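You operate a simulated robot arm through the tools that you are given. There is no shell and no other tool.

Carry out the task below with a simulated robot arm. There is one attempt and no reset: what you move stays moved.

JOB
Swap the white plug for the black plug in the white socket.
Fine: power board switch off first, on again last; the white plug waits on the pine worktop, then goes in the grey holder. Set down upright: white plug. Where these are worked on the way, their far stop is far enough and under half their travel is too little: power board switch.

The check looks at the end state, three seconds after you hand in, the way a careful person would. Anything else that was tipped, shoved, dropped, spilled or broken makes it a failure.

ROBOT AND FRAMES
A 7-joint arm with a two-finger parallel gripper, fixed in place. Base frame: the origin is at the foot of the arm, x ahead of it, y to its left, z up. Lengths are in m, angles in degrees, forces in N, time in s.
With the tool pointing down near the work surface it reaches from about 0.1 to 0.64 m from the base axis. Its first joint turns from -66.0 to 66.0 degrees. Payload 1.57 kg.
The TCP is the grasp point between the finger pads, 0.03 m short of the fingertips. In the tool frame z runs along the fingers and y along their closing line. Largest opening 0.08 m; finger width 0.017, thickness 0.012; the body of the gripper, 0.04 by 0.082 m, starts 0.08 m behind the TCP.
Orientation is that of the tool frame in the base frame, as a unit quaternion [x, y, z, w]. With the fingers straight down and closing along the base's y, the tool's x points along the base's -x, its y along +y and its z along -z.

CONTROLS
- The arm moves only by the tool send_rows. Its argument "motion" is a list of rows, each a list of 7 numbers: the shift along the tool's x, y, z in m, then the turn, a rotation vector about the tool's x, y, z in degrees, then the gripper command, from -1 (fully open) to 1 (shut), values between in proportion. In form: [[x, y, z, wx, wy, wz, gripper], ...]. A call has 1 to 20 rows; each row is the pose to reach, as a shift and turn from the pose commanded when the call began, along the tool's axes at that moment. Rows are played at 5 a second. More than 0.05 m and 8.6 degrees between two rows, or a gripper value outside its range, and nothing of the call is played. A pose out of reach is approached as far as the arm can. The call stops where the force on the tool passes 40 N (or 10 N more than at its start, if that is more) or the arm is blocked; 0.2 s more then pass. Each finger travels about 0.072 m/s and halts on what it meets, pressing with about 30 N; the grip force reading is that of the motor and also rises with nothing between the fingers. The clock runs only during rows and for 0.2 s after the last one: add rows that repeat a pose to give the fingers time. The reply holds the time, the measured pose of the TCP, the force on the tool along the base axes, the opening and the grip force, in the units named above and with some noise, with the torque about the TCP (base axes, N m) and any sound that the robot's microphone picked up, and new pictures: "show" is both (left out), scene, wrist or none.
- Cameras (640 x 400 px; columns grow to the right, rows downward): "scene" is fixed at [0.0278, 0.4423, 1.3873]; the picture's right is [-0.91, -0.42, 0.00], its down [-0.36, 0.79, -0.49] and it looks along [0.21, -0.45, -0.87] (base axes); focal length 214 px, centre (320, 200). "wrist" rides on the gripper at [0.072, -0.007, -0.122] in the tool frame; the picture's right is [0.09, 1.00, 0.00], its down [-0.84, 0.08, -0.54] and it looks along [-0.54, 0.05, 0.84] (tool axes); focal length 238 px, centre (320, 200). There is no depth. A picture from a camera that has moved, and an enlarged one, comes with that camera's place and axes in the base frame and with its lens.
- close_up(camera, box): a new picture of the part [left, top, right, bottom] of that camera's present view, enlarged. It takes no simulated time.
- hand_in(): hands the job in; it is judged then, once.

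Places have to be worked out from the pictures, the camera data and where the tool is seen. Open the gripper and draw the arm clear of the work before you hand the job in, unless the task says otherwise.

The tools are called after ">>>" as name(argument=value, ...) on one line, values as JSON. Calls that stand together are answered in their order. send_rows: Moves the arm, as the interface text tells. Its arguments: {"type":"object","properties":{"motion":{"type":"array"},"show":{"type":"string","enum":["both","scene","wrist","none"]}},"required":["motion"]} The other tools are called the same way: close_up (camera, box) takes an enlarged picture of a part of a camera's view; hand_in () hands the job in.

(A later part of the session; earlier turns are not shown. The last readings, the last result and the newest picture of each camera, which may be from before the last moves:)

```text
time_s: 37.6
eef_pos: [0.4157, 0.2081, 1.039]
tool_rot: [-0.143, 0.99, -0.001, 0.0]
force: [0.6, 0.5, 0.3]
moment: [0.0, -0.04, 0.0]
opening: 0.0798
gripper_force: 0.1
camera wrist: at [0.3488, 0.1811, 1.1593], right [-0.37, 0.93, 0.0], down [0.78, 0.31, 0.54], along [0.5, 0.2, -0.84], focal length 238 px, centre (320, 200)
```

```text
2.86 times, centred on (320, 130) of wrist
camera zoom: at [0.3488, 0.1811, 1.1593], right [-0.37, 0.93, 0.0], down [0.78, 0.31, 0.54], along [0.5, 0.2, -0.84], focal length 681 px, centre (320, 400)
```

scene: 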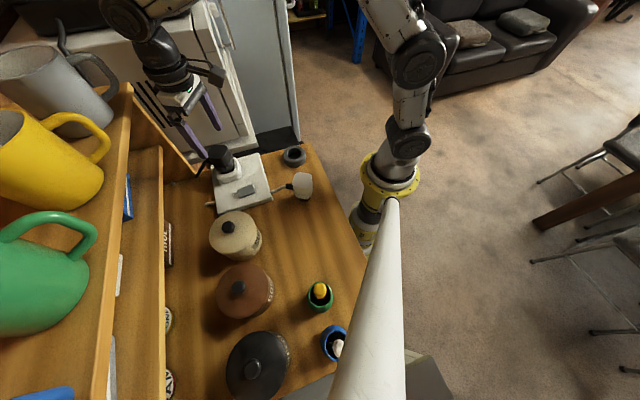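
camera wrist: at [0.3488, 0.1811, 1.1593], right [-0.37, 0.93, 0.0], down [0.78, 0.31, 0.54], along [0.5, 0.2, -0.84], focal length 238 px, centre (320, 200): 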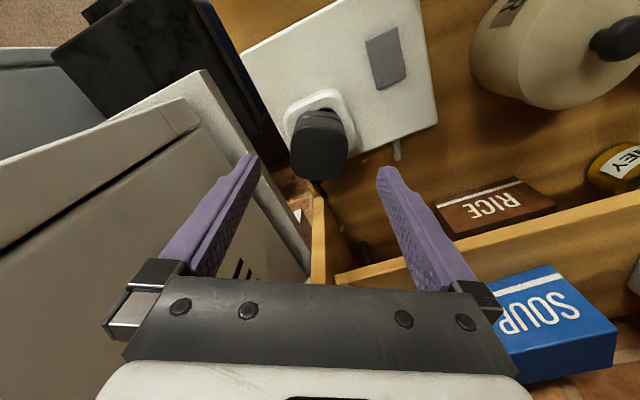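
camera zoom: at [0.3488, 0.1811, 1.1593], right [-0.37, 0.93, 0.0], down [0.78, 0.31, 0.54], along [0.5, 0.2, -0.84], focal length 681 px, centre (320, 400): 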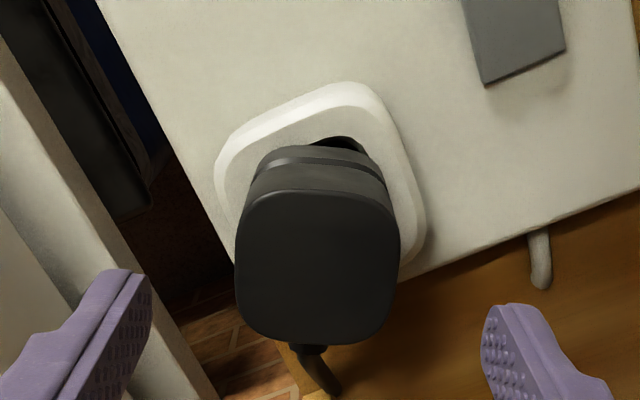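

By eye the black plug's position and height match the white one's original seating. To make sure it's fully home, I'll close the fingers and press straight down on its top.

>>> send_rows(motion=[[0, 0, 0, 0, 0, 0, 1], [0, 0, 0, 0, 0, 0, 1], [0, 0, 0, 0, 0, 0, 1], [0, 0, 0, 0, 0, 0, 1], [0, 0, 0.012, 0, 0, 0, 1], [0, 0, 0.022, 0, 0, 0, 1], [0, 0, 0.026, 0, 0, 0, 1], [0, 0, 0.03, 0, 0, 0, 1], [0, 0, 0.033, 0, 0, 0, 1], [0, 0, 0.036, 0, 0, 0, 1], [0, 0, 0.039, 0, 0, 0, 1], [0, 0, 0.042, 0, 0, 0, 1], [0, 0, 0.045, 0, 0, 0, 1]])

>>> close_up(camera="scene", box=[195, 135, 259, 195])

```text
time_s: 39.8
eef_pos: [0.4193, 0.2068, 1.0081]
tool_rot: [-0.144, 0.99, 0.002, 0.007]
force: [-2.0, -0.8, 4.9]
moment: [-0.03, 0.08, -0.03]
opening: 0.0
gripper_force: 21.6
stopped in row 11: the force on the tool passed its limit at 44 N (the readings are from after the stop); the commanded pose is now the measured one
camera wrist: at [0.3496, 0.1798, 1.1283], right [-0.37, 0.93, 0.0], down [0.77, 0.31, 0.55], along [0.51, 0.21, -0.83], focal length 238 px, centre (320, 200)
```

scene: 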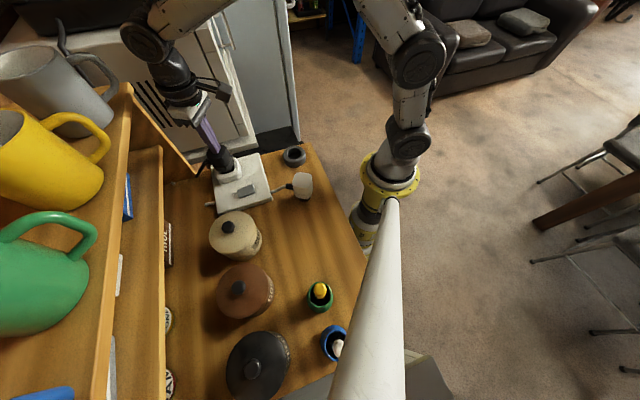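
wrist: 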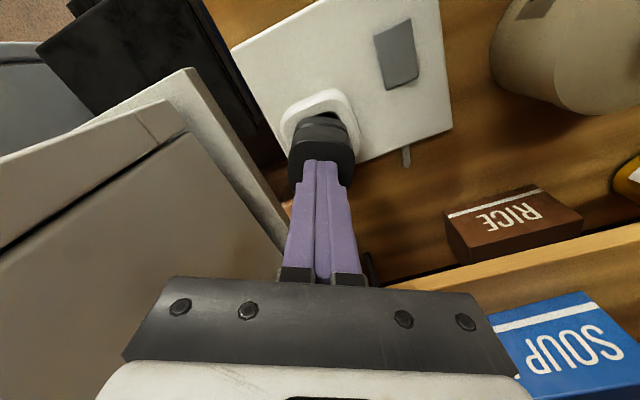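

```text
6.67 times, centred on (227, 165) of scene
camera zoom: at [0.0277, 0.4422, 1.3873], right [-0.91, -0.42, 0.0], down [-0.36, 0.79, -0.49], along [0.21, -0.45, -0.87], focal length 1430 px, centre (940, 433)
```

zoom: 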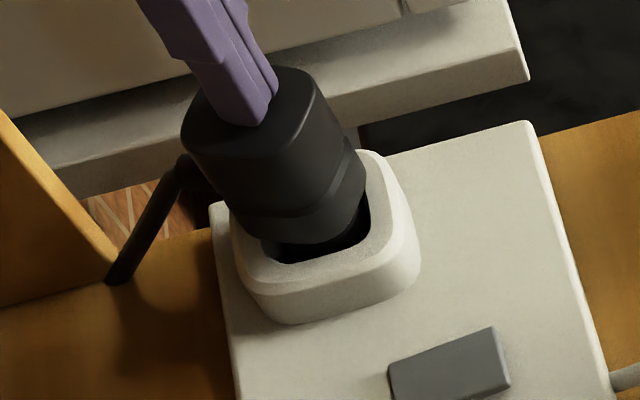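

Pressing to 44 N didn't move the plug, and the contact puts its top at about z≈0.977, so it appears bottomed. I'll lift, correct the tilt, open, and repeat the view I took of the seated white plug to compare heights directly.

>>> send_rows(motion=[[0, 0, -0.02, 0.05, 0.4, 0.5, 1], [0.001, 0.001, -0.045, 0.11, 0.83, 1.0, -1], [0.0015, 0.0019, -0.045, 0.11, 0.83, 1.5, -1], [0.0015, 0.0019, -0.045, 0.11, 0.83, 1.5, -1], [0.0015, 0.0019, -0.045, 0.11, 0.83, 1.5, -1], [0.0015, 0.0019, -0.02, 0.11, 0.83, 1.5, -1], [0.0015, 0.0019, 0.0, 0.11, 0.83, 1.5, -1], [0.0015, 0.0019, 0.0166, 0.11, 0.83, 1.5, -1], [0.0015, 0.0019, 0.0166, 0.11, 0.83, 1.5, -1]], show="wrist")

>>> close_up(camera="wrist", box=[220, 80, 420, 230])

>>> close_up(camera="scene", box=[180, 120, 276, 195])

```text
time_s: 41.8
eef_pos: [0.4147, 0.2111, 0.9918]
tool_rot: [-0.131, 0.991, 0.0, -0.001]
force: [-0.1, -0.4, -0.2]
moment: [-0.01, 0.0, -0.02]
opening: 0.0798
gripper_force: 0.0
camera wrist: at [0.3476, 0.1856, 1.1124], right [-0.35, 0.94, 0.0], down [0.79, 0.29, 0.54], along [0.51, 0.19, -0.84], focal length 238 px, centre (320, 200)
```

wrist: 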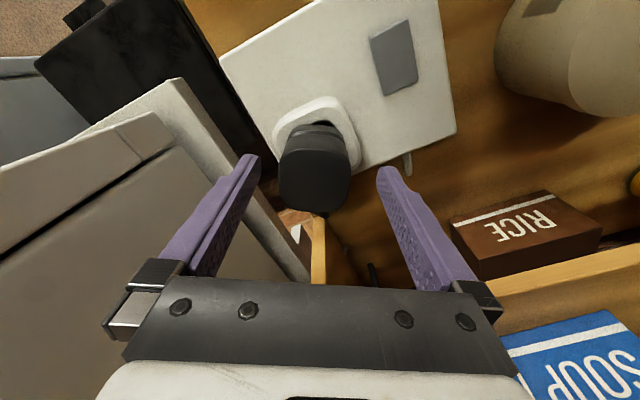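

```text
2.67 times, centred on (320, 155) of wrist
camera zoom: at [0.3476, 0.1856, 1.1124], right [-0.35, 0.94, 0.0], down [0.79, 0.29, 0.54], along [0.51, 0.19, -0.84], focal length 636 px, centre (320, 320)
```

zoom: 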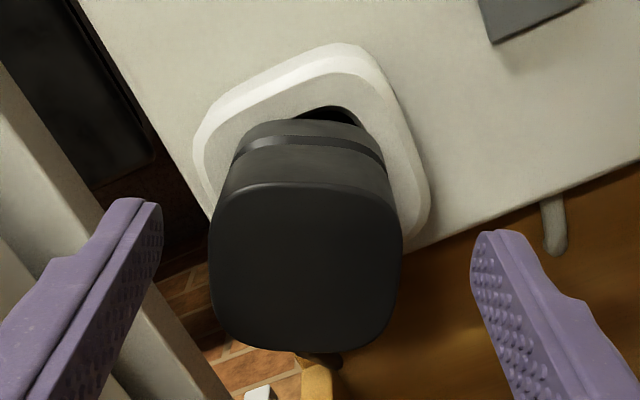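

```text
5.33 times, centred on (228, 158) of scene
camera zoom: at [0.0278, 0.4423, 1.3873], right [-0.91, -0.42, 0.0], down [-0.36, 0.79, -0.49], along [0.21, -0.45, -0.87], focal length 1144 px, centre (811, 427)
```

zoom: 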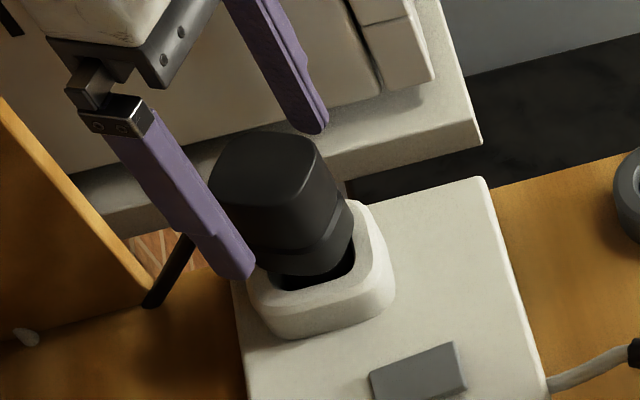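

The two views match: the black plug's top is the same size and on the same rows as the white one's was, so it is fully seated. Now I'll lift clear and move to hover over the white plug on the worktop.

>>> send_rows(motion=[[0, 0, -0.03, 0, 0, 0, -1], [0, 0, -0.06, 0, 0, 0, -1], [0.02, 0.0026, -0.068, 0, 0, 0, -1], [0.05, 0.0065, -0.068, 0, 0, -0.4, -1], [0.085, 0.011, -0.068, 0, 0, -0.8, -1], [0.12, 0.0156, -0.068, 0, 0, -1.2, -1], [0.155, 0.02, -0.068, 0, 0, -1.5, -1], [0.19, 0.0246, -0.068, 0, 0, -1.5, -1], [0.215, 0.0279, -0.068, 0, 0, -1.5, -1], [0.2267, 0.0294, -0.068, 0, 0, -1.5, -1], [0.2267, 0.0294, -0.068, 0, 0, -1.5, -1]])

>>> close_up(camera="wrist", box=[220, 60, 420, 200])

>>> close_up(camera="scene", box=[195, 135, 259, 195])

```text
time_s: 44.2
eef_pos: [0.191, 0.1771, 1.0609]
tool_rot: [-0.144, 0.99, 0.0, -0.002]
force: [-0.7, -0.3, -1.0]
moment: [0.01, -0.03, -0.03]
opening: 0.08
gripper_force: 0.0
camera wrist: at [0.1235, 0.1503, 1.1823], right [-0.37, 0.93, 0.0], down [0.78, 0.31, 0.54], along [0.5, 0.2, -0.84], focal length 238 px, centre (320, 200)
```

scene: 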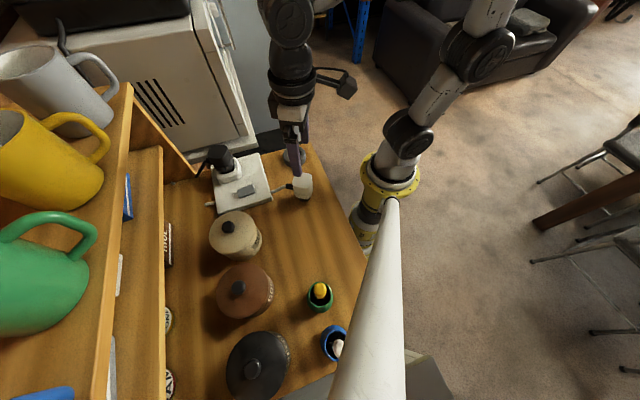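
wrist: 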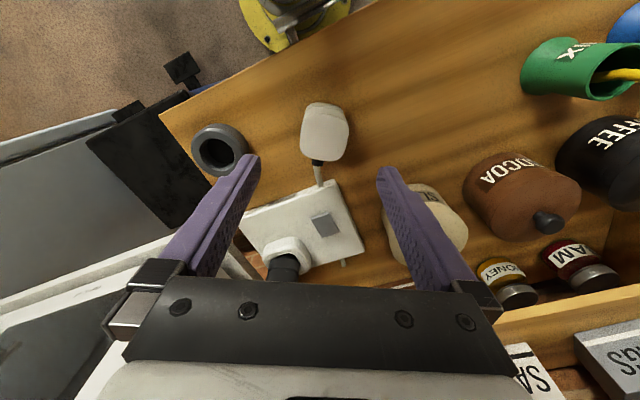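

```text
2.86 times, centred on (320, 130) of wrist
camera zoom: at [0.1235, 0.1503, 1.1823], right [-0.37, 0.93, 0.0], down [0.78, 0.31, 0.54], along [0.5, 0.2, -0.84], focal length 681 px, centre (320, 400)
```

zoom: 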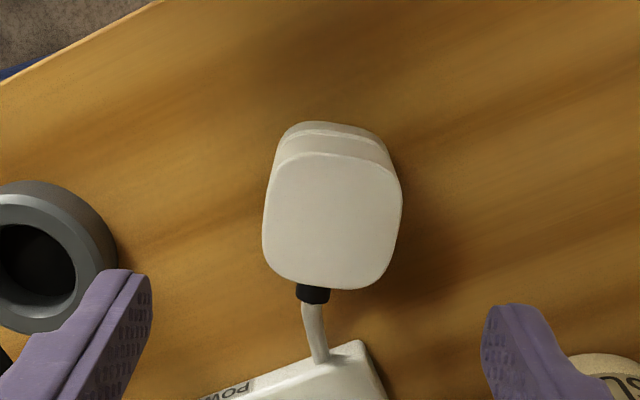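

```text
6.67 times, centred on (227, 165) of scene
camera zoom: at [0.0278, 0.4423, 1.3873], right [-0.91, -0.42, 0.0], down [-0.36, 0.79, -0.49], along [0.21, -0.45, -0.87], focal length 1430 px, centre (940, 433)
```

zoom: 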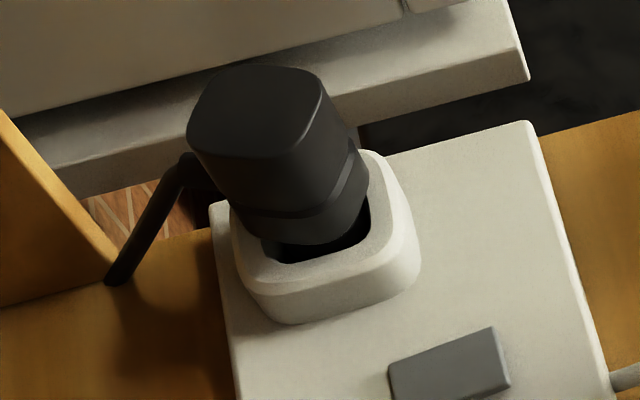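

The black plug looks properly seated. The white plug is at about (0.190, 0.1815) with its top near 0.957, so I'll align over it and go partway down.

>>> send_rows(motion=[[-0.0012, 0.004, 0.02, 0, -0.1, 1, -1], [-0.0012, 0.004, 0.04, 0, -0.15, 2, -1], [-0.0012, 0.004, 0.06, 0, -0.15, 2, -1], [-0.0012, 0.004, 0.075, 0, -0.15, 2, -1], [-0.0012, 0.004, 0.075, 0, -0.15, 2, -1]], show="wrist")

>>> close_up(camera="wrist", box=[220, 80, 420, 230])

```text
time_s: 45.4
eef_pos: [0.1916, 0.1832, 0.9851]
tool_rot: [-0.126, 0.992, 0.0, 0.0]
force: [-0.6, -0.5, 0.3]
moment: [0.04, -0.02, 0.04]
opening: 0.08
gripper_force: 0.1
camera wrist: at [0.1229, 0.1587, 1.1058], right [-0.34, 0.94, 0.0], down [0.79, 0.29, 0.54], along [0.51, 0.18, -0.84], focal length 238 px, centre (320, 200)
```

wrist: 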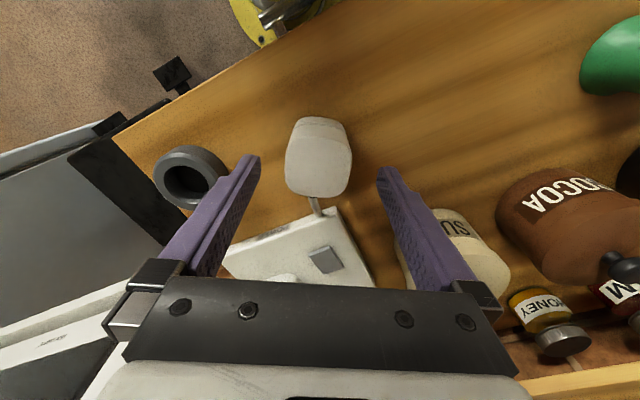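

```text
2.67 times, centred on (320, 155) of wrist
camera zoom: at [0.1229, 0.1587, 1.1058], right [-0.34, 0.94, 0.0], down [0.79, 0.29, 0.54], along [0.51, 0.18, -0.84], focal length 636 px, centre (320, 320)
```

zoom: 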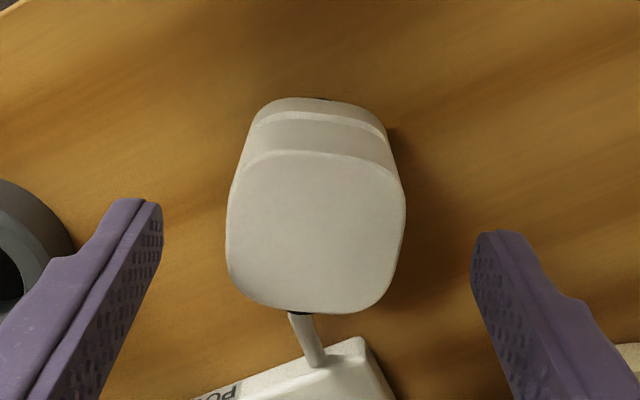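

I'm nearly centred, with a residual offset of about 2–3 mm. I'll correct it, lower to the grip height with the fingertips well above the table, and close.

>>> send_rows(motion=[[0.0025, -0.0017, 0.015, 0, 0, 0, -1], [0.0025, -0.0017, 0.03, 0, 0, 0, -1], [0.0025, -0.0017, 0.047, 0, 0, 0, -1], [0.0025, -0.0017, 0.047, 0, 0, 0, -1], [0.0025, -0.0017, 0.047, 0, 0, 0, -0.1], [0.0025, -0.0017, 0.047, 0, 0, 0, 0.3], [0.0025, -0.0017, 0.047, 0, 0, 0, 1], [0.0025, -0.0017, 0.047, 0, 0, 0, 1], [0.0025, -0.0017, 0.047, 0, 0, 0, 1]])

>>> close_up(camera="wrist", box=[220, 80, 420, 260])

>>> close_up(camera="scene", box=[270, 150, 350, 215])

```text
time_s: 47.4
eef_pos: [0.1883, 0.181, 0.9376]
tool_rot: [-0.126, 0.992, -0.001, 0.0]
force: [-0.1, 0.1, 0.6]
moment: [-0.03, 0.01, -0.01]
opening: 0.0461
gripper_force: 30.2
camera wrist: at [0.119, 0.1555, 1.0581], right [-0.34, 0.94, 0.0], down [0.79, 0.29, 0.54], along [0.51, 0.18, -0.84], focal length 238 px, centre (320, 200)
```

scene: 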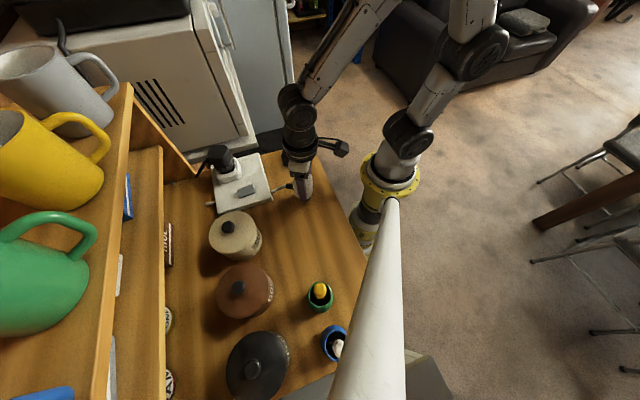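
wrist: 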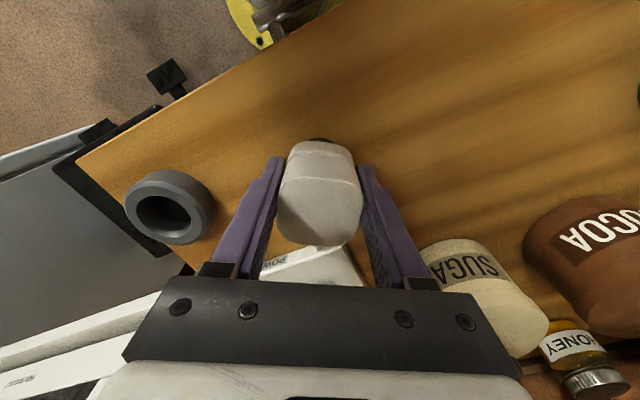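

```text
2.22 times, centred on (320, 170) of wrist
camera zoom: at [0.119, 0.1555, 1.0581], right [-0.34, 0.94, 0.0], down [0.79, 0.29, 0.54], along [0.51, 0.18, -0.84], focal length 530 px, centre (320, 267)
```

zoom: 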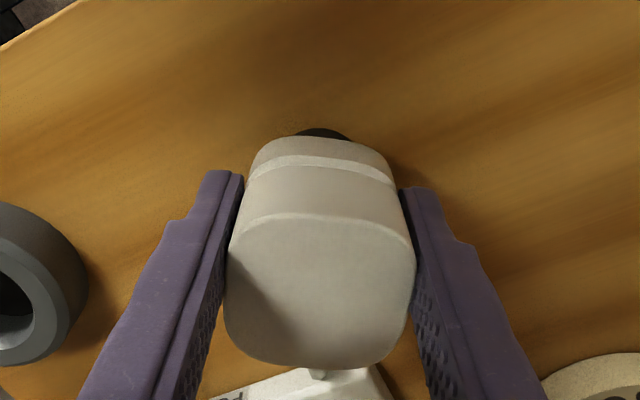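

```text
6.15 times, centred on (310, 182) of scene
camera zoom: at [0.0278, 0.4423, 1.3873], right [-0.91, -0.42, 0.0], down [-0.36, 0.79, -0.49], along [0.21, -0.45, -0.87], focal length 1320 px, centre (382, 308)
```

zoom: 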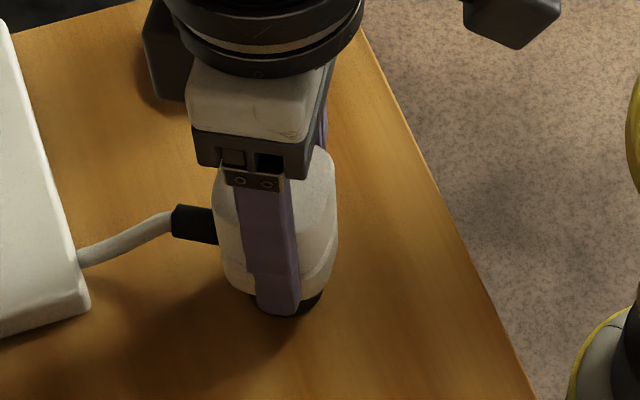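

I have a firm grip on the white plug. I'll lift it and carry it to above the grey holder, whose hole I place at about (0.278, 0.070), turning it to the heading the black plug had.

>>> send_rows(motion=[[0, 0, -0.02, 0, 0, 0, 1], [0, 0, -0.05, 0, 0, 0, 1], [0, 0, -0.08, 0, 0, 0, 1], [-0.005, -0.011, -0.1, 0, 0, -0.5, 1], [-0.016, -0.035, -0.1, 0, 0, -1.5, 1], [-0.027, -0.06, -0.1, 0, 0, -2.5, 1], [-0.038, -0.085, -0.1, 0, 0, -3.5, 1], [-0.049, -0.109, -0.1, 0, 0, -4.5, 1], [-0.0586, -0.1298, -0.1, 0, 0, -5.5, 1], [-0.0586, -0.1298, -0.1, 0, 0, -5.5, 1]])

>>> close_up(camera="wrist", box=[240, 50, 400, 190])

>>> close_up(camera="scene", box=[250, 90, 340, 180])

```text
time_s: 49.6
eef_pos: [0.2773, 0.0701, 1.0364]
tool_rot: [-0.174, 0.985, 0.0, 0.001]
force: [-0.7, -0.2, -1.4]
moment: [0.04, -0.02, -0.04]
opening: 0.0462
gripper_force: 29.9
camera wrist: at [0.2116, 0.0395, 1.1563], right [-0.43, 0.9, 0.0], down [0.76, 0.36, 0.54], along [0.49, 0.23, -0.84], focal length 238 px, centre (320, 200)
```

scene: 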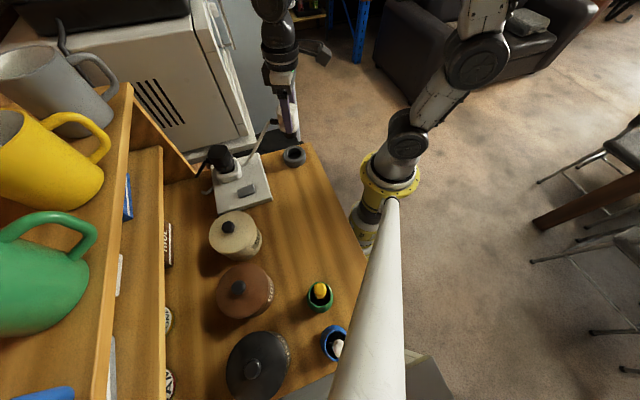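
wrist: 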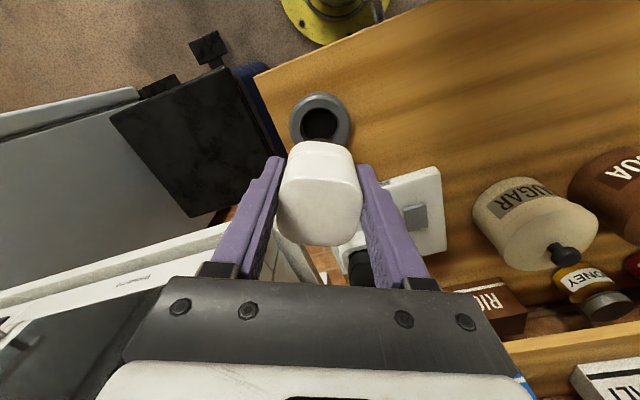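

```text
2.86 times, centred on (320, 120) of wrist
camera zoom: at [0.2116, 0.0395, 1.1563], right [-0.43, 0.9, 0.0], down [0.76, 0.36, 0.54], along [0.49, 0.23, -0.84], focal length 681 px, centre (320, 429)
```

zoom: 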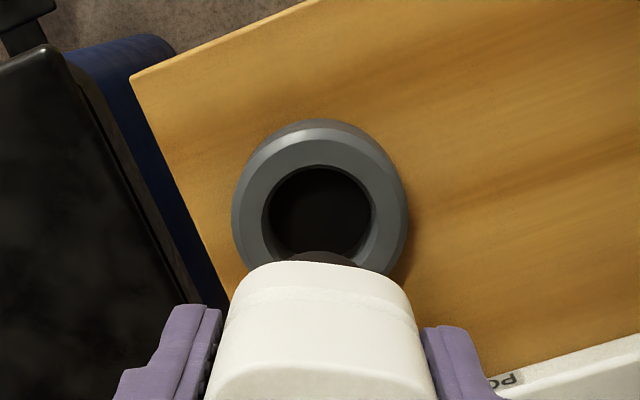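

```text
4.44 times, centred on (295, 135) of scene
camera zoom: at [0.0279, 0.4423, 1.3873], right [-0.91, -0.42, 0.0], down [-0.36, 0.79, -0.49], along [0.21, -0.45, -0.87], focal length 953 px, centre (431, 489)
```

zoom: 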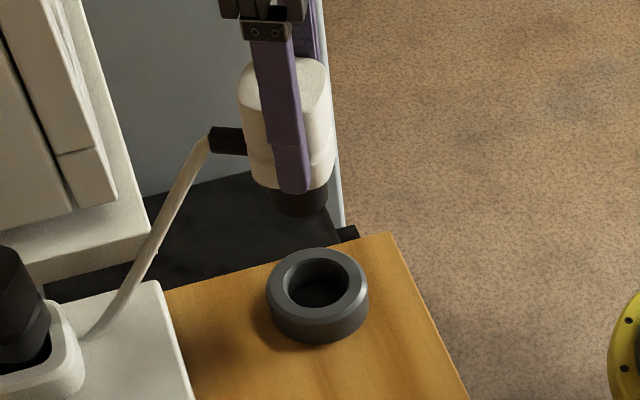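

The hole is centred under the plug to within about 1 mm. I'll lower until the neck is at the holder's mouth, then continue slowly.

>>> send_rows(motion=[[0.0006, -0.0003, 0.02, 0, 0, 0, 1], [0.0006, -0.0003, 0.04, 0, 0, 0, 1], [0.0006, -0.0003, 0.058, 0, 0, 0, 1], [0.0006, -0.0003, 0.058, 0, 0, 0, 1]])

>>> close_up(camera="wrist", box=[240, 50, 400, 190])

>>> close_up(camera="scene", box=[260, 115, 330, 175])

```text
time_s: 50.6
eef_pos: [0.2781, 0.0689, 0.9795]
tool_rot: [-0.174, 0.985, 0.0, 0.0]
force: [-0.4, 1.0, -1.0]
moment: [0.03, 0.01, 0.02]
opening: 0.0457
gripper_force: 29.6
camera wrist: at [0.2116, 0.0384, 1.0994], right [-0.43, 0.9, 0.0], down [0.76, 0.36, 0.54], along [0.49, 0.23, -0.84], focal length 238 px, centre (320, 200)
```

scene: 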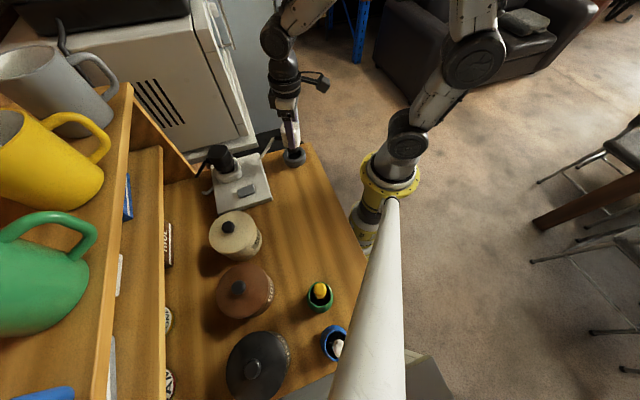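
wrist: 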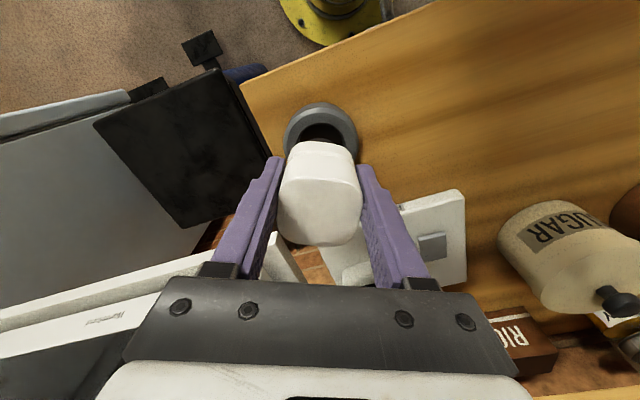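

```text
2.86 times, centred on (320, 120) of wrist
camera zoom: at [0.2116, 0.0384, 1.0994], right [-0.43, 0.9, 0.0], down [0.76, 0.36, 0.54], along [0.49, 0.23, -0.84], focal length 681 px, centre (320, 429)
```

zoom: 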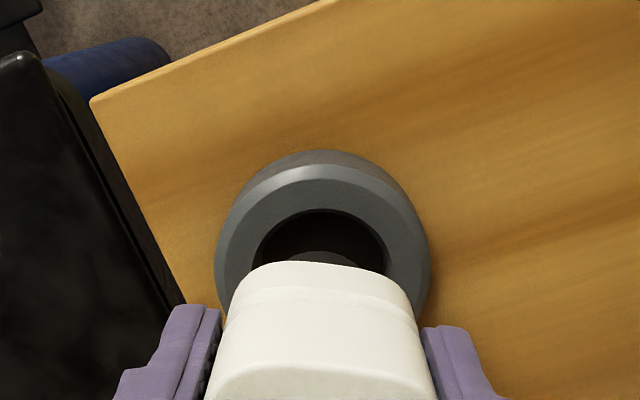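

```text
6.67 times, centred on (295, 145) of scene
camera zoom: at [0.0278, 0.4423, 1.3873], right [-0.91, -0.42, 0.0], down [-0.36, 0.79, -0.49], along [0.21, -0.45, -0.87], focal length 1430 px, centre (487, 567)
```

zoom: 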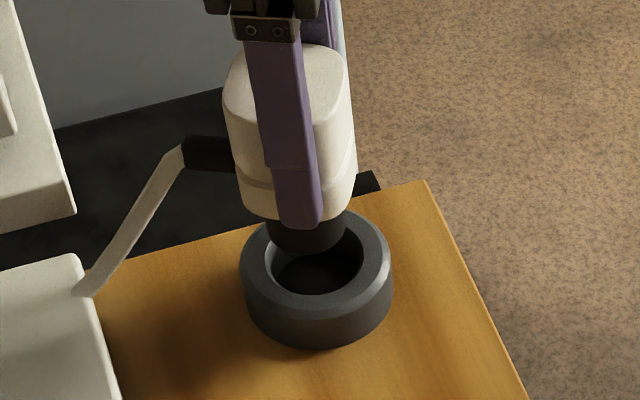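

The neck is aligned with the hole on both axes. I'll lower it into the holder in small steps.

>>> send_rows(motion=[[0, 0, 0.005, 0, 0, 0, 1], [0, 0, 0.01, 0, 0, 0, 1], [0, 0, 0.015, 0, 0, 0, 1], [0, 0, 0.02, 0, 0, 0, 1], [0, 0, 0.025, 0, 0, 0, 1], [0, 0, 0.029, 0, 0, 0, 1], [0, 0, 0.029, 0, 0, 0, 1]])

>>> close_up(camera="wrist", box=[220, 80, 420, 260])

>>> close_up(camera="scene", box=[260, 115, 330, 175])

```text
time_s: 52.2
eef_pos: [0.276, 0.069, 0.9491]
tool_rot: [-0.174, 0.985, 0.001, 0.0]
force: [0.7, -0.6, -4.0]
moment: [-0.03, 0.0, 0.01]
opening: 0.0461
gripper_force: 30.0
camera wrist: at [0.2106, 0.0385, 1.0699], right [-0.43, 0.9, 0.0], down [0.76, 0.36, 0.54], along [0.49, 0.23, -0.84], focal length 238 px, centre (320, 200)
```

scene: 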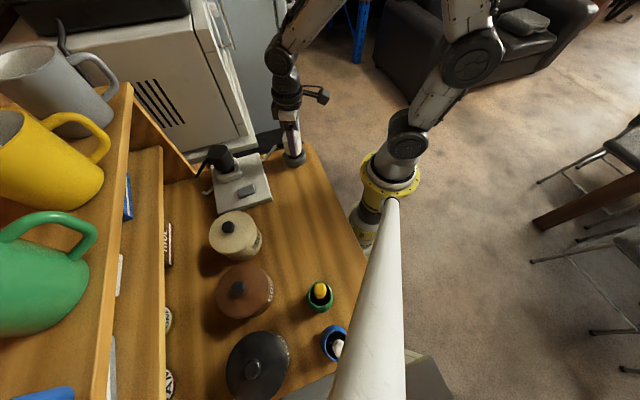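
wrist: 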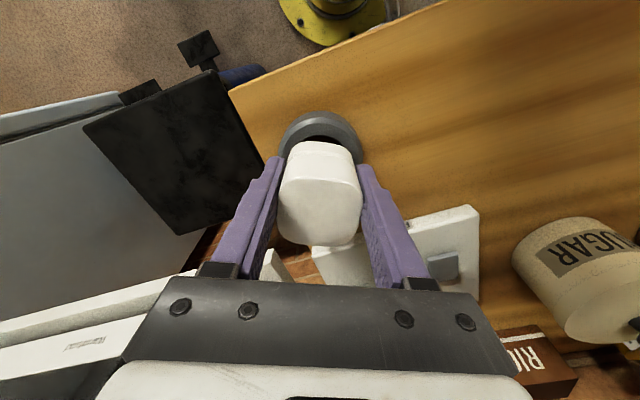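

```text
2.22 times, centred on (320, 170) of wrist
camera zoom: at [0.2106, 0.0385, 1.0699], right [-0.43, 0.9, 0.0], down [0.76, 0.36, 0.54], along [0.49, 0.23, -0.84], focal length 530 px, centre (320, 267)
```

zoom: 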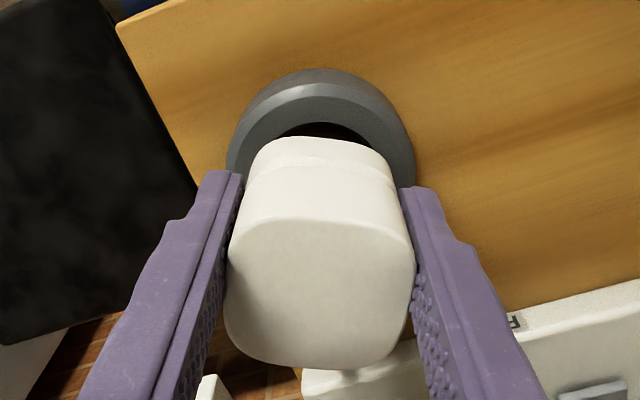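

```text
6.67 times, centred on (295, 145) of scene
camera zoom: at [0.0279, 0.4423, 1.3873], right [-0.91, -0.42, 0.0], down [-0.36, 0.79, -0.49], along [0.21, -0.45, -0.87], focal length 1430 px, centre (487, 567)
```

zoom: 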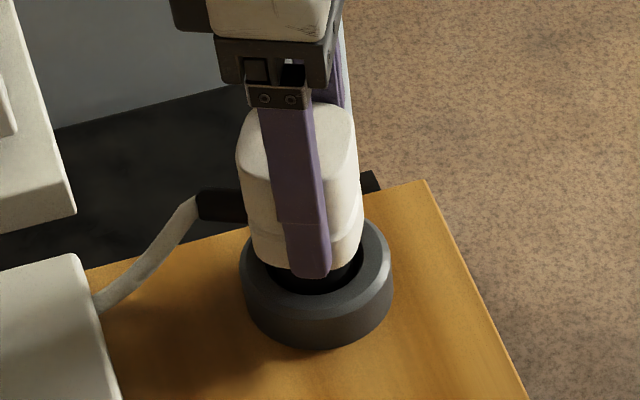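

The neck is in the holder's hole with no contact yet. I'll lower the last centimetre in 2 mm steps, keeping the fingertips just clear of the ring.

>>> send_rows(motion=[[0, 0, 0.002, 0, 0, 0, 1], [0, 0, 0.004, 0, 0, 0, 1], [0, 0, 0.006, 0, 0, 0, 1], [0, 0, 0.008, 0, 0, 0, 1], [0, 0, 0.01, 0, 0, 0, 1], [0, 0, 0.01, 0, 0, 0, 1]], show="none")

>>> close_up(camera="scene", box=[260, 115, 330, 175])

```text
time_s: 53.6
eef_pos: [0.2773, 0.0698, 0.9424]
tool_rot: [-0.173, 0.985, -0.001, 0.002]
force: [-6.4, -0.3, 20.3]
moment: [0.02, 0.38, 0.08]
opening: 0.0462
gripper_force: 30.6
```

```text
6.67 times, centred on (295, 145) of scene
camera zoom: at [0.0275, 0.4422, 1.3873], right [-0.91, -0.42, 0.0], down [-0.36, 0.79, -0.49], along [0.21, -0.45, -0.87], focal length 1430 px, centre (487, 567)
```

zoom: 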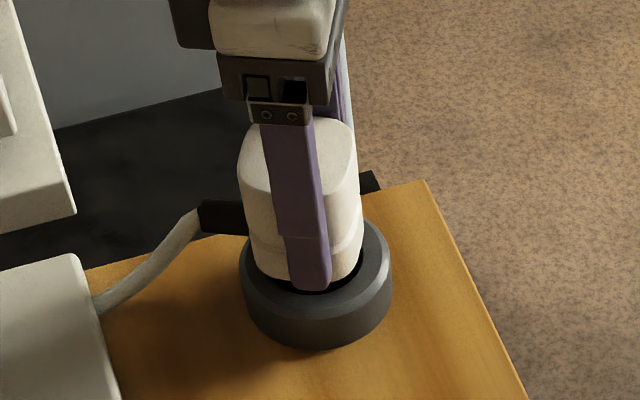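

There's contact at about 20 N with the plug down in the holder. I'll relieve the pressure, open the fingers and back off upward to inspect.

>>> send_rows(motion=[[0, 0, -0.003, 0, 0, 0, 1], [0, 0, -0.003, 0, 0, 0, 0.3], [0, 0, -0.003, 0, 0, 0, -0.4], [0, 0, -0.003, 0, 0, 0, -1], [0, 0, -0.003, 0, 0, 0, -1], [0, 0, -0.03, 0, 0, 0, -1], [0, 0, -0.06, 0, 0, 0, -1], [0, 0, -0.09, 0, 0, 0, -1], [0, 0, -0.09, 0, 0, 0, -1]])

>>> close_up(camera="scene", box=[265, 125, 325, 170])

>>> close_up(camera="wrist", box=[240, 60, 400, 200])

```text
time_s: 55.6
eef_pos: [0.2759, 0.0684, 1.0308]
tool_rot: [-0.174, 0.985, 0.0, 0.001]
force: [-0.4, 0.2, -0.2]
moment: [0.05, -0.03, -0.01]
opening: 0.08
gripper_force: 0.1
camera wrist: at [0.2103, 0.037, 1.1511], right [-0.43, 0.9, 0.0], down [0.76, 0.36, 0.54], along [0.49, 0.23, -0.84], focal length 238 px, centre (320, 200)
```

scene: 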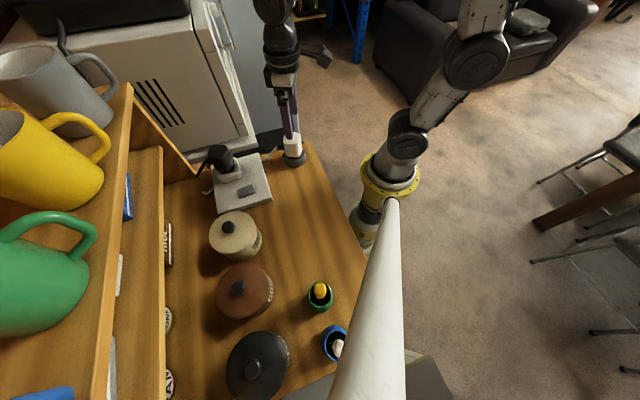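
wrist: 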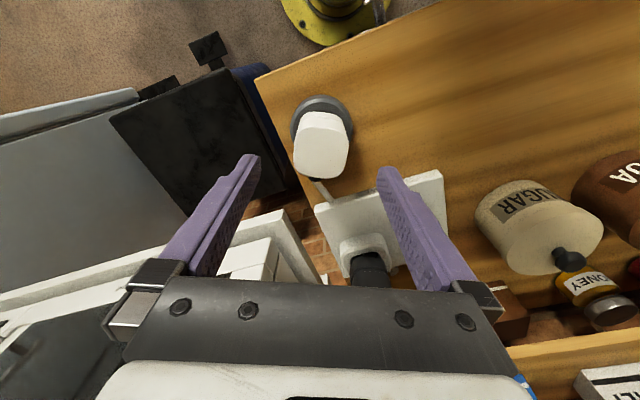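

```text
8.89 times, centred on (295, 148) of scene
camera zoom: at [0.0278, 0.4423, 1.3873], right [-0.91, -0.42, 0.0], down [-0.36, 0.79, -0.49], along [0.21, -0.45, -0.87], focal length 1906 px, centre (542, 667)
```

zoom: 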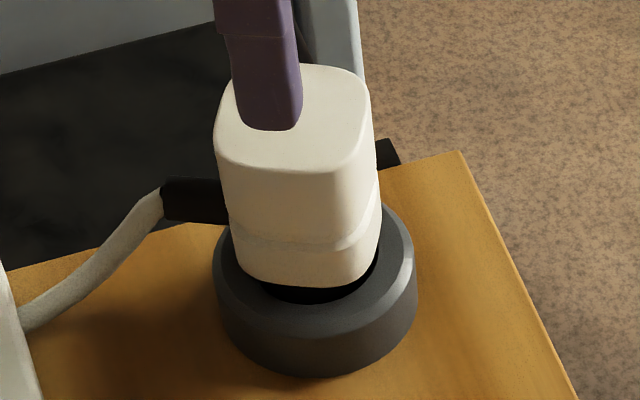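

```text
2.86 times, centred on (320, 130) of wrist
camera zoom: at [0.2103, 0.037, 1.1511], right [-0.43, 0.9, 0.0], down [0.76, 0.36, 0.54], along [0.49, 0.23, -0.84], focal length 681 px, centre (320, 400)
```

zoom: 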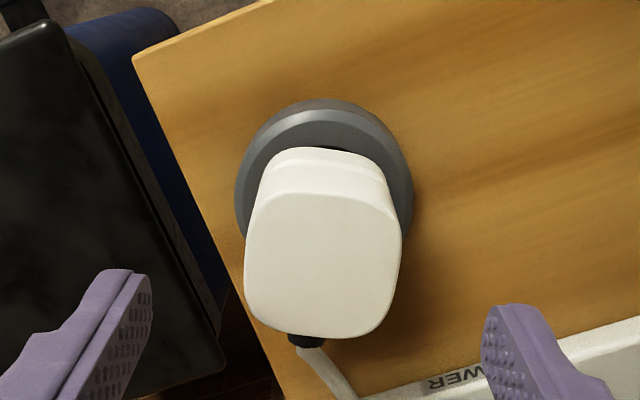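

The white plug sits upright in the grey holder, almost exactly where the black one was. As a seating check I'll close the fingers and press its top lightly.

>>> send_rows(motion=[[-0.004, 0, 0, 0, 0, 0, 1], [-0.004, 0, 0, 0, 0, 0, 1], [-0.004, 0, 0, 0, 0, 0, 1], [-0.004, 0, 0.012, 0, 0, 0, 1], [-0.004, 0, 0.024, 0, 0, 0, 1], [-0.004, 0, 0.034, 0, 0, 0, 1], [-0.004, 0, 0.038, 0, 0, 0, 1], [-0.004, 0, 0.041, 0, 0, 0, 1], [-0.004, 0, 0.041, 0, 0, 0, 1]], show="wrist")

>>> close_up(camera="scene", box=[265, 125, 325, 170])

```text
time_s: 57.6
eef_pos: [0.2816, 0.0707, 0.9901]
tool_rot: [-0.175, 0.985, -0.001, 0.0]
force: [0.3, -0.8, -0.1]
moment: [-0.03, -0.01, 0.0]
opening: 0.0
gripper_force: 21.4
camera wrist: at [0.2157, 0.0402, 1.1104], right [-0.43, 0.9, 0.0], down [0.76, 0.36, 0.54], along [0.49, 0.23, -0.84], focal length 238 px, centre (320, 200)
```

wrist: 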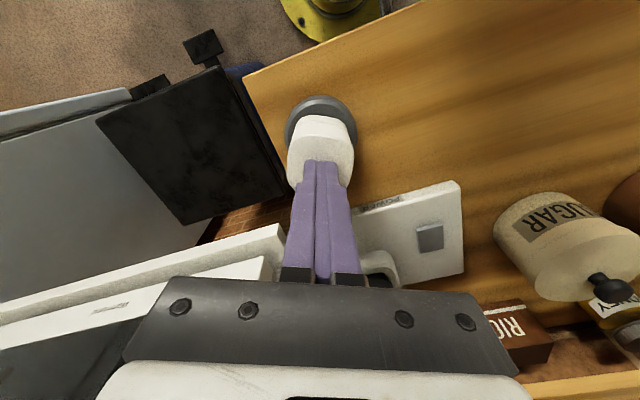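

```text
8.89 times, centred on (295, 148) of scene
camera zoom: at [0.0278, 0.4423, 1.3873], right [-0.91, -0.42, 0.0], down [-0.36, 0.79, -0.49], along [0.21, -0.45, -0.87], focal length 1906 px, centre (542, 667)
```

zoom: 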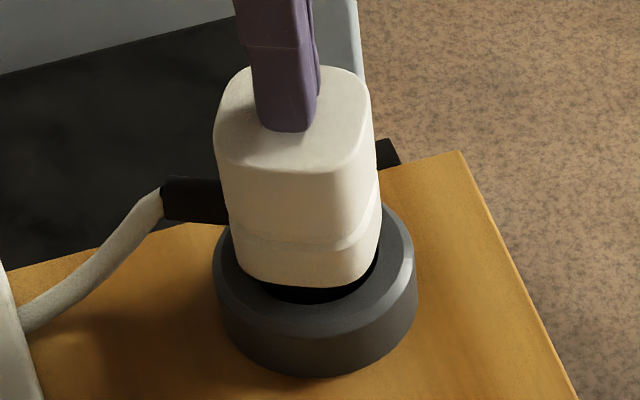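

There's still no contact at fingertip z≈0.960, so the top is below that. I'll continue down gently.

>>> send_rows(motion=[[0, 0, 0.002, 0, 0, 0, 1], [0, 0, 0.004, 0, 0, 0, 1], [0, 0, 0.006, 0, 0, 0, 1], [0, 0, 0.006, 0, 0, 0, 1]], show="none")

```text
time_s: 58.5
eef_pos: [0.2826, 0.0715, 0.9883]
tool_rot: [-0.174, 0.985, 0.0, 0.006]
force: [-1.7, 0.5, 6.1]
moment: [-0.04, 0.1, 0.02]
opening: 0.0
gripper_force: 21.4
stopped in row 4: the force on the tool passed its limit at 45 N (the readings are from after the stop); the commanded pose is now the measured one
```

The white plug is seated solidly, with its top at about 0.958 and no movement at 45 N. I'll lift, fix the tilt, and move with closed fingers to above the rocker's raised near end at about (0.326, 0.2335), turned 45° to match the board.

>>> send_rows(motion=[[0, 0, -0.03, 0, 0, 0, 1], [0, 0, -0.07, -0.03, 0.1, -2, 1], [-0.012, 0.017, -0.07, -0.05, 0.2, -5, 1], [-0.026, 0.037, -0.07, -0.1, 0.3, -9, 1], [-0.04, 0.057, -0.07, -0.15, 0.4, -13, 1], [-0.054, 0.077, -0.07, -0.2, 0.45, -17, 1], [-0.068, 0.097, -0.07, -0.23, 0.55, -20, 1], [-0.082, 0.117, -0.06, -0.25, 0.6, -23, 1], [-0.0962, 0.1374, -0.04, -0.27, 0.64, -25, 1], [-0.0962, 0.1374, -0.03, -0.27, 0.64, -25, 1], [-0.0962, 0.1374, -0.03, -0.27, 0.64, -25, 1]])

>>> close_up(camera="wrist", box=[260, 70, 380, 180])

>>> close_up(camera="scene", box=[250, 120, 340, 180])

```text
time_s: 60.9
eef_pos: [0.3269, 0.232, 1.0162]
tool_rot: [-0.383, 0.924, 0.0, -0.001]
force: [0.4, 0.4, 0.4]
moment: [0.04, -0.02, -0.02]
opening: 0.0
gripper_force: 21.3
camera wrist: at [0.2807, 0.177, 1.1369], right [-0.77, 0.64, 0.0], down [0.54, 0.65, 0.54], along [0.34, 0.42, -0.84], focal length 238 px, centre (320, 200)
```

scene: 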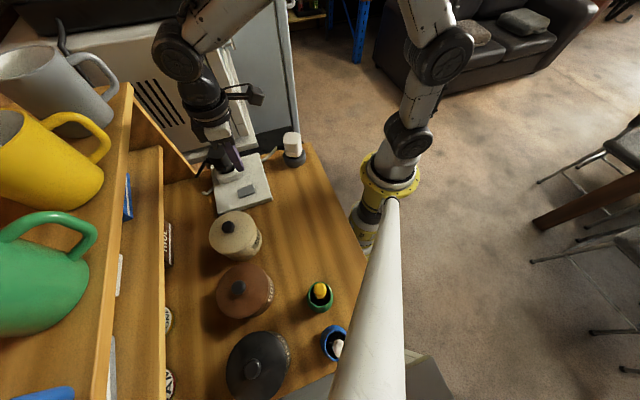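
wrist: 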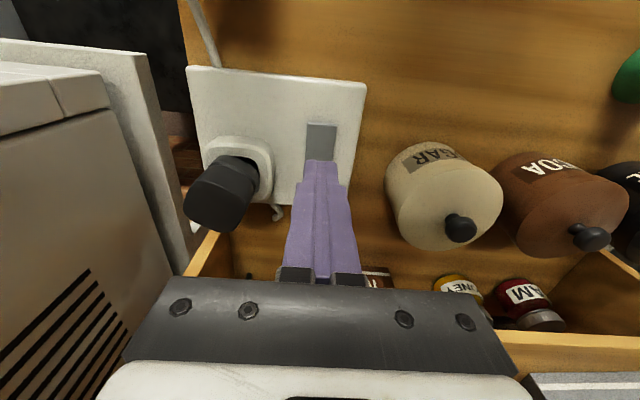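

```text
3.64 times, centred on (320, 125) of wrist
camera zoom: at [0.2807, 0.177, 1.1369], right [-0.77, 0.64, 0.0], down [0.54, 0.65, 0.54], along [0.34, 0.42, -0.84], focal length 867 px, centre (320, 473)
```

zoom: 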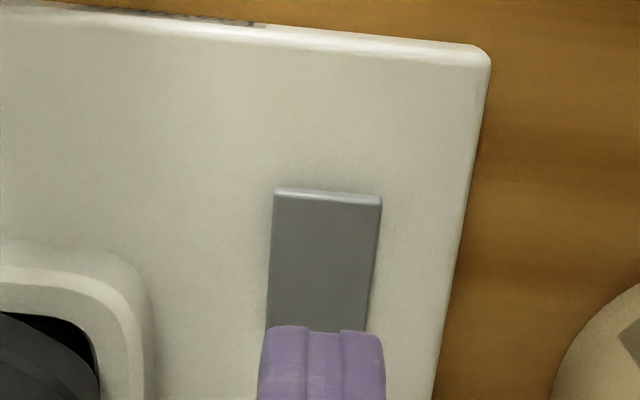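

```text
6.67 times, centred on (295, 150) of scene
camera zoom: at [0.0278, 0.4423, 1.3873], right [-0.91, -0.42, 0.0], down [-0.36, 0.79, -0.49], along [0.21, -0.45, -0.87], focal length 1430 px, centre (487, 533)
```

zoom: 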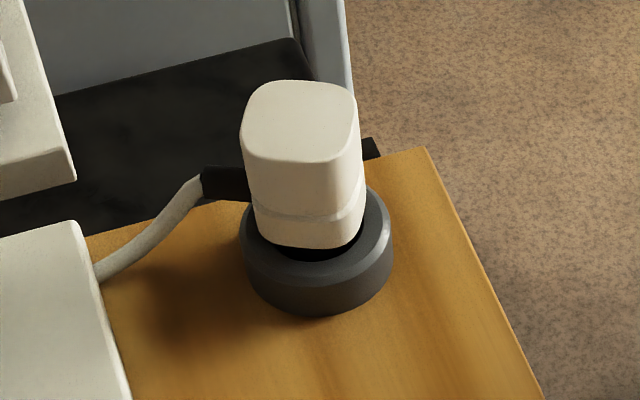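

The fingertips are over the raised near end, about 8 mm in from its edge. I'll shift 1.5 mm sideways to centre and descend to just above it.

>>> send_rows(motion=[[0, 0.0015, 0.025, 0, 0, 0, 1], [0, 0.0015, 0.05, 0, 0, 0, 1], [0, 0.0015, 0.07, 0, 0, 0, 1], [0, 0.0015, 0.075, 0, 0, 0, 1], [0, 0.0015, 0.075, 0, 0, 0, 1]], show="wrist")

>>> close_up(camera="wrist", box=[260, 90, 380, 190])

>>> close_up(camera="scene", box=[210, 150, 290, 210])

```text
time_s: 62.0
eef_pos: [0.3252, 0.2358, 0.9414]
tool_rot: [-0.382, 0.924, 0.001, -0.001]
force: [-0.1, 0.9, -0.1]
moment: [0.01, 0.02, -0.01]
opening: 0.0
gripper_force: 21.2
camera wrist: at [0.2797, 0.1793, 1.0626], right [-0.77, 0.64, 0.0], down [0.54, 0.65, 0.54], along [0.34, 0.42, -0.84], focal length 238 px, centre (320, 200)
```

wrist: 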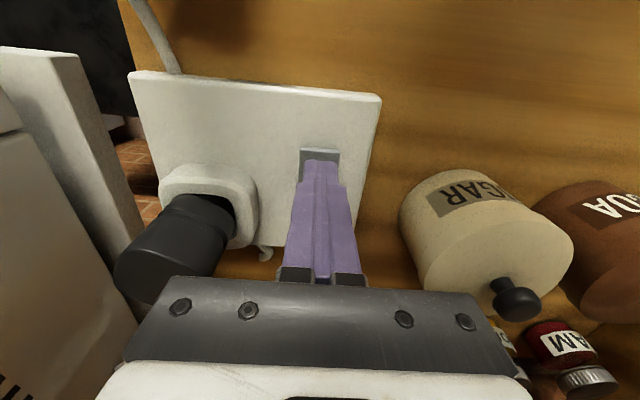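

```text
4.00 times, centred on (320, 140) of wrist
camera zoom: at [0.2797, 0.1793, 1.0626], right [-0.77, 0.64, 0.0], down [0.54, 0.65, 0.54], along [0.34, 0.42, -0.84], focal length 953 px, centre (320, 440)
```

zoom: 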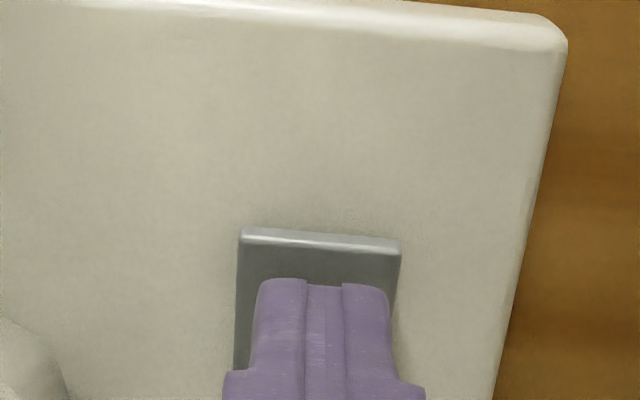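

```text
6.67 times, centred on (250, 180) of scene
camera zoom: at [0.0278, 0.4423, 1.3873], right [-0.91, -0.42, 0.0], down [-0.36, 0.79, -0.49], along [0.21, -0.45, -0.87], focal length 1430 px, centre (787, 333)
```

zoom: 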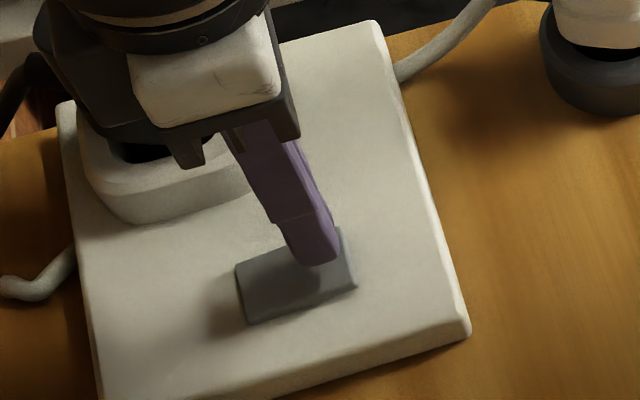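

I'm centred on the near end and about 1 cm above it. I'll press down in small steps until it hits the far stop.

>>> send_rows(motion=[[0, 0, 0.004, 0, 0, 0, 1], [0, 0, 0.008, 0, 0, 0, 1], [0, 0, 0.011, 0, 0, 0, 1], [0, 0, 0.014, 0, 0, 0, 1], [0, 0, 0.017, 0, 0, 0, 1], [0, 0, 0.019, 0, 0, 0, 1], [0, 0, 0.021, 0, 0, 0, 1], [0, 0, 0.023, 0, 0, 0, 1], [0, 0, 0.025, 0, 0, 0, 1]], show="none")

>>> close_up(camera="wrist", box=[260, 90, 380, 190])

```text
time_s: 63.6
eef_pos: [0.3263, 0.236, 0.9272]
tool_rot: [-0.383, 0.924, 0.001, 0.002]
force: [-2.0, -0.2, 4.7]
moment: [-0.01, 0.03, 0.02]
opening: 0.0002
gripper_force: 21.4
stopped in row 7: the force on the tool passed its limit at 43 N (the readings are from after the stop); the commanded pose is now the measured one
```

```text
4.00 times, centred on (320, 140) of wrist
camera zoom: at [0.2791, 0.1789, 1.0477], right [-0.77, 0.64, 0.0], down [0.53, 0.64, 0.55], along [0.35, 0.42, -0.84], focal length 953 px, centre (320, 440)
```

zoom: 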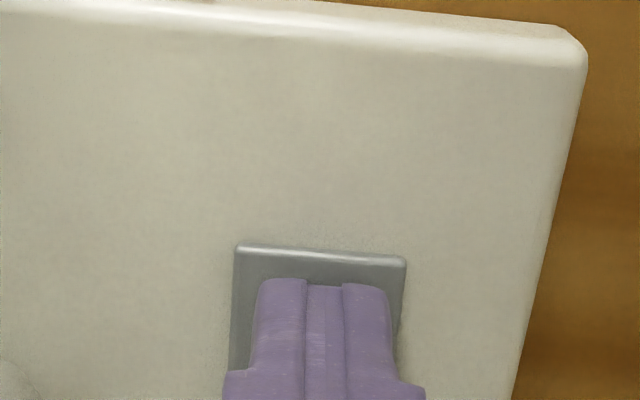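

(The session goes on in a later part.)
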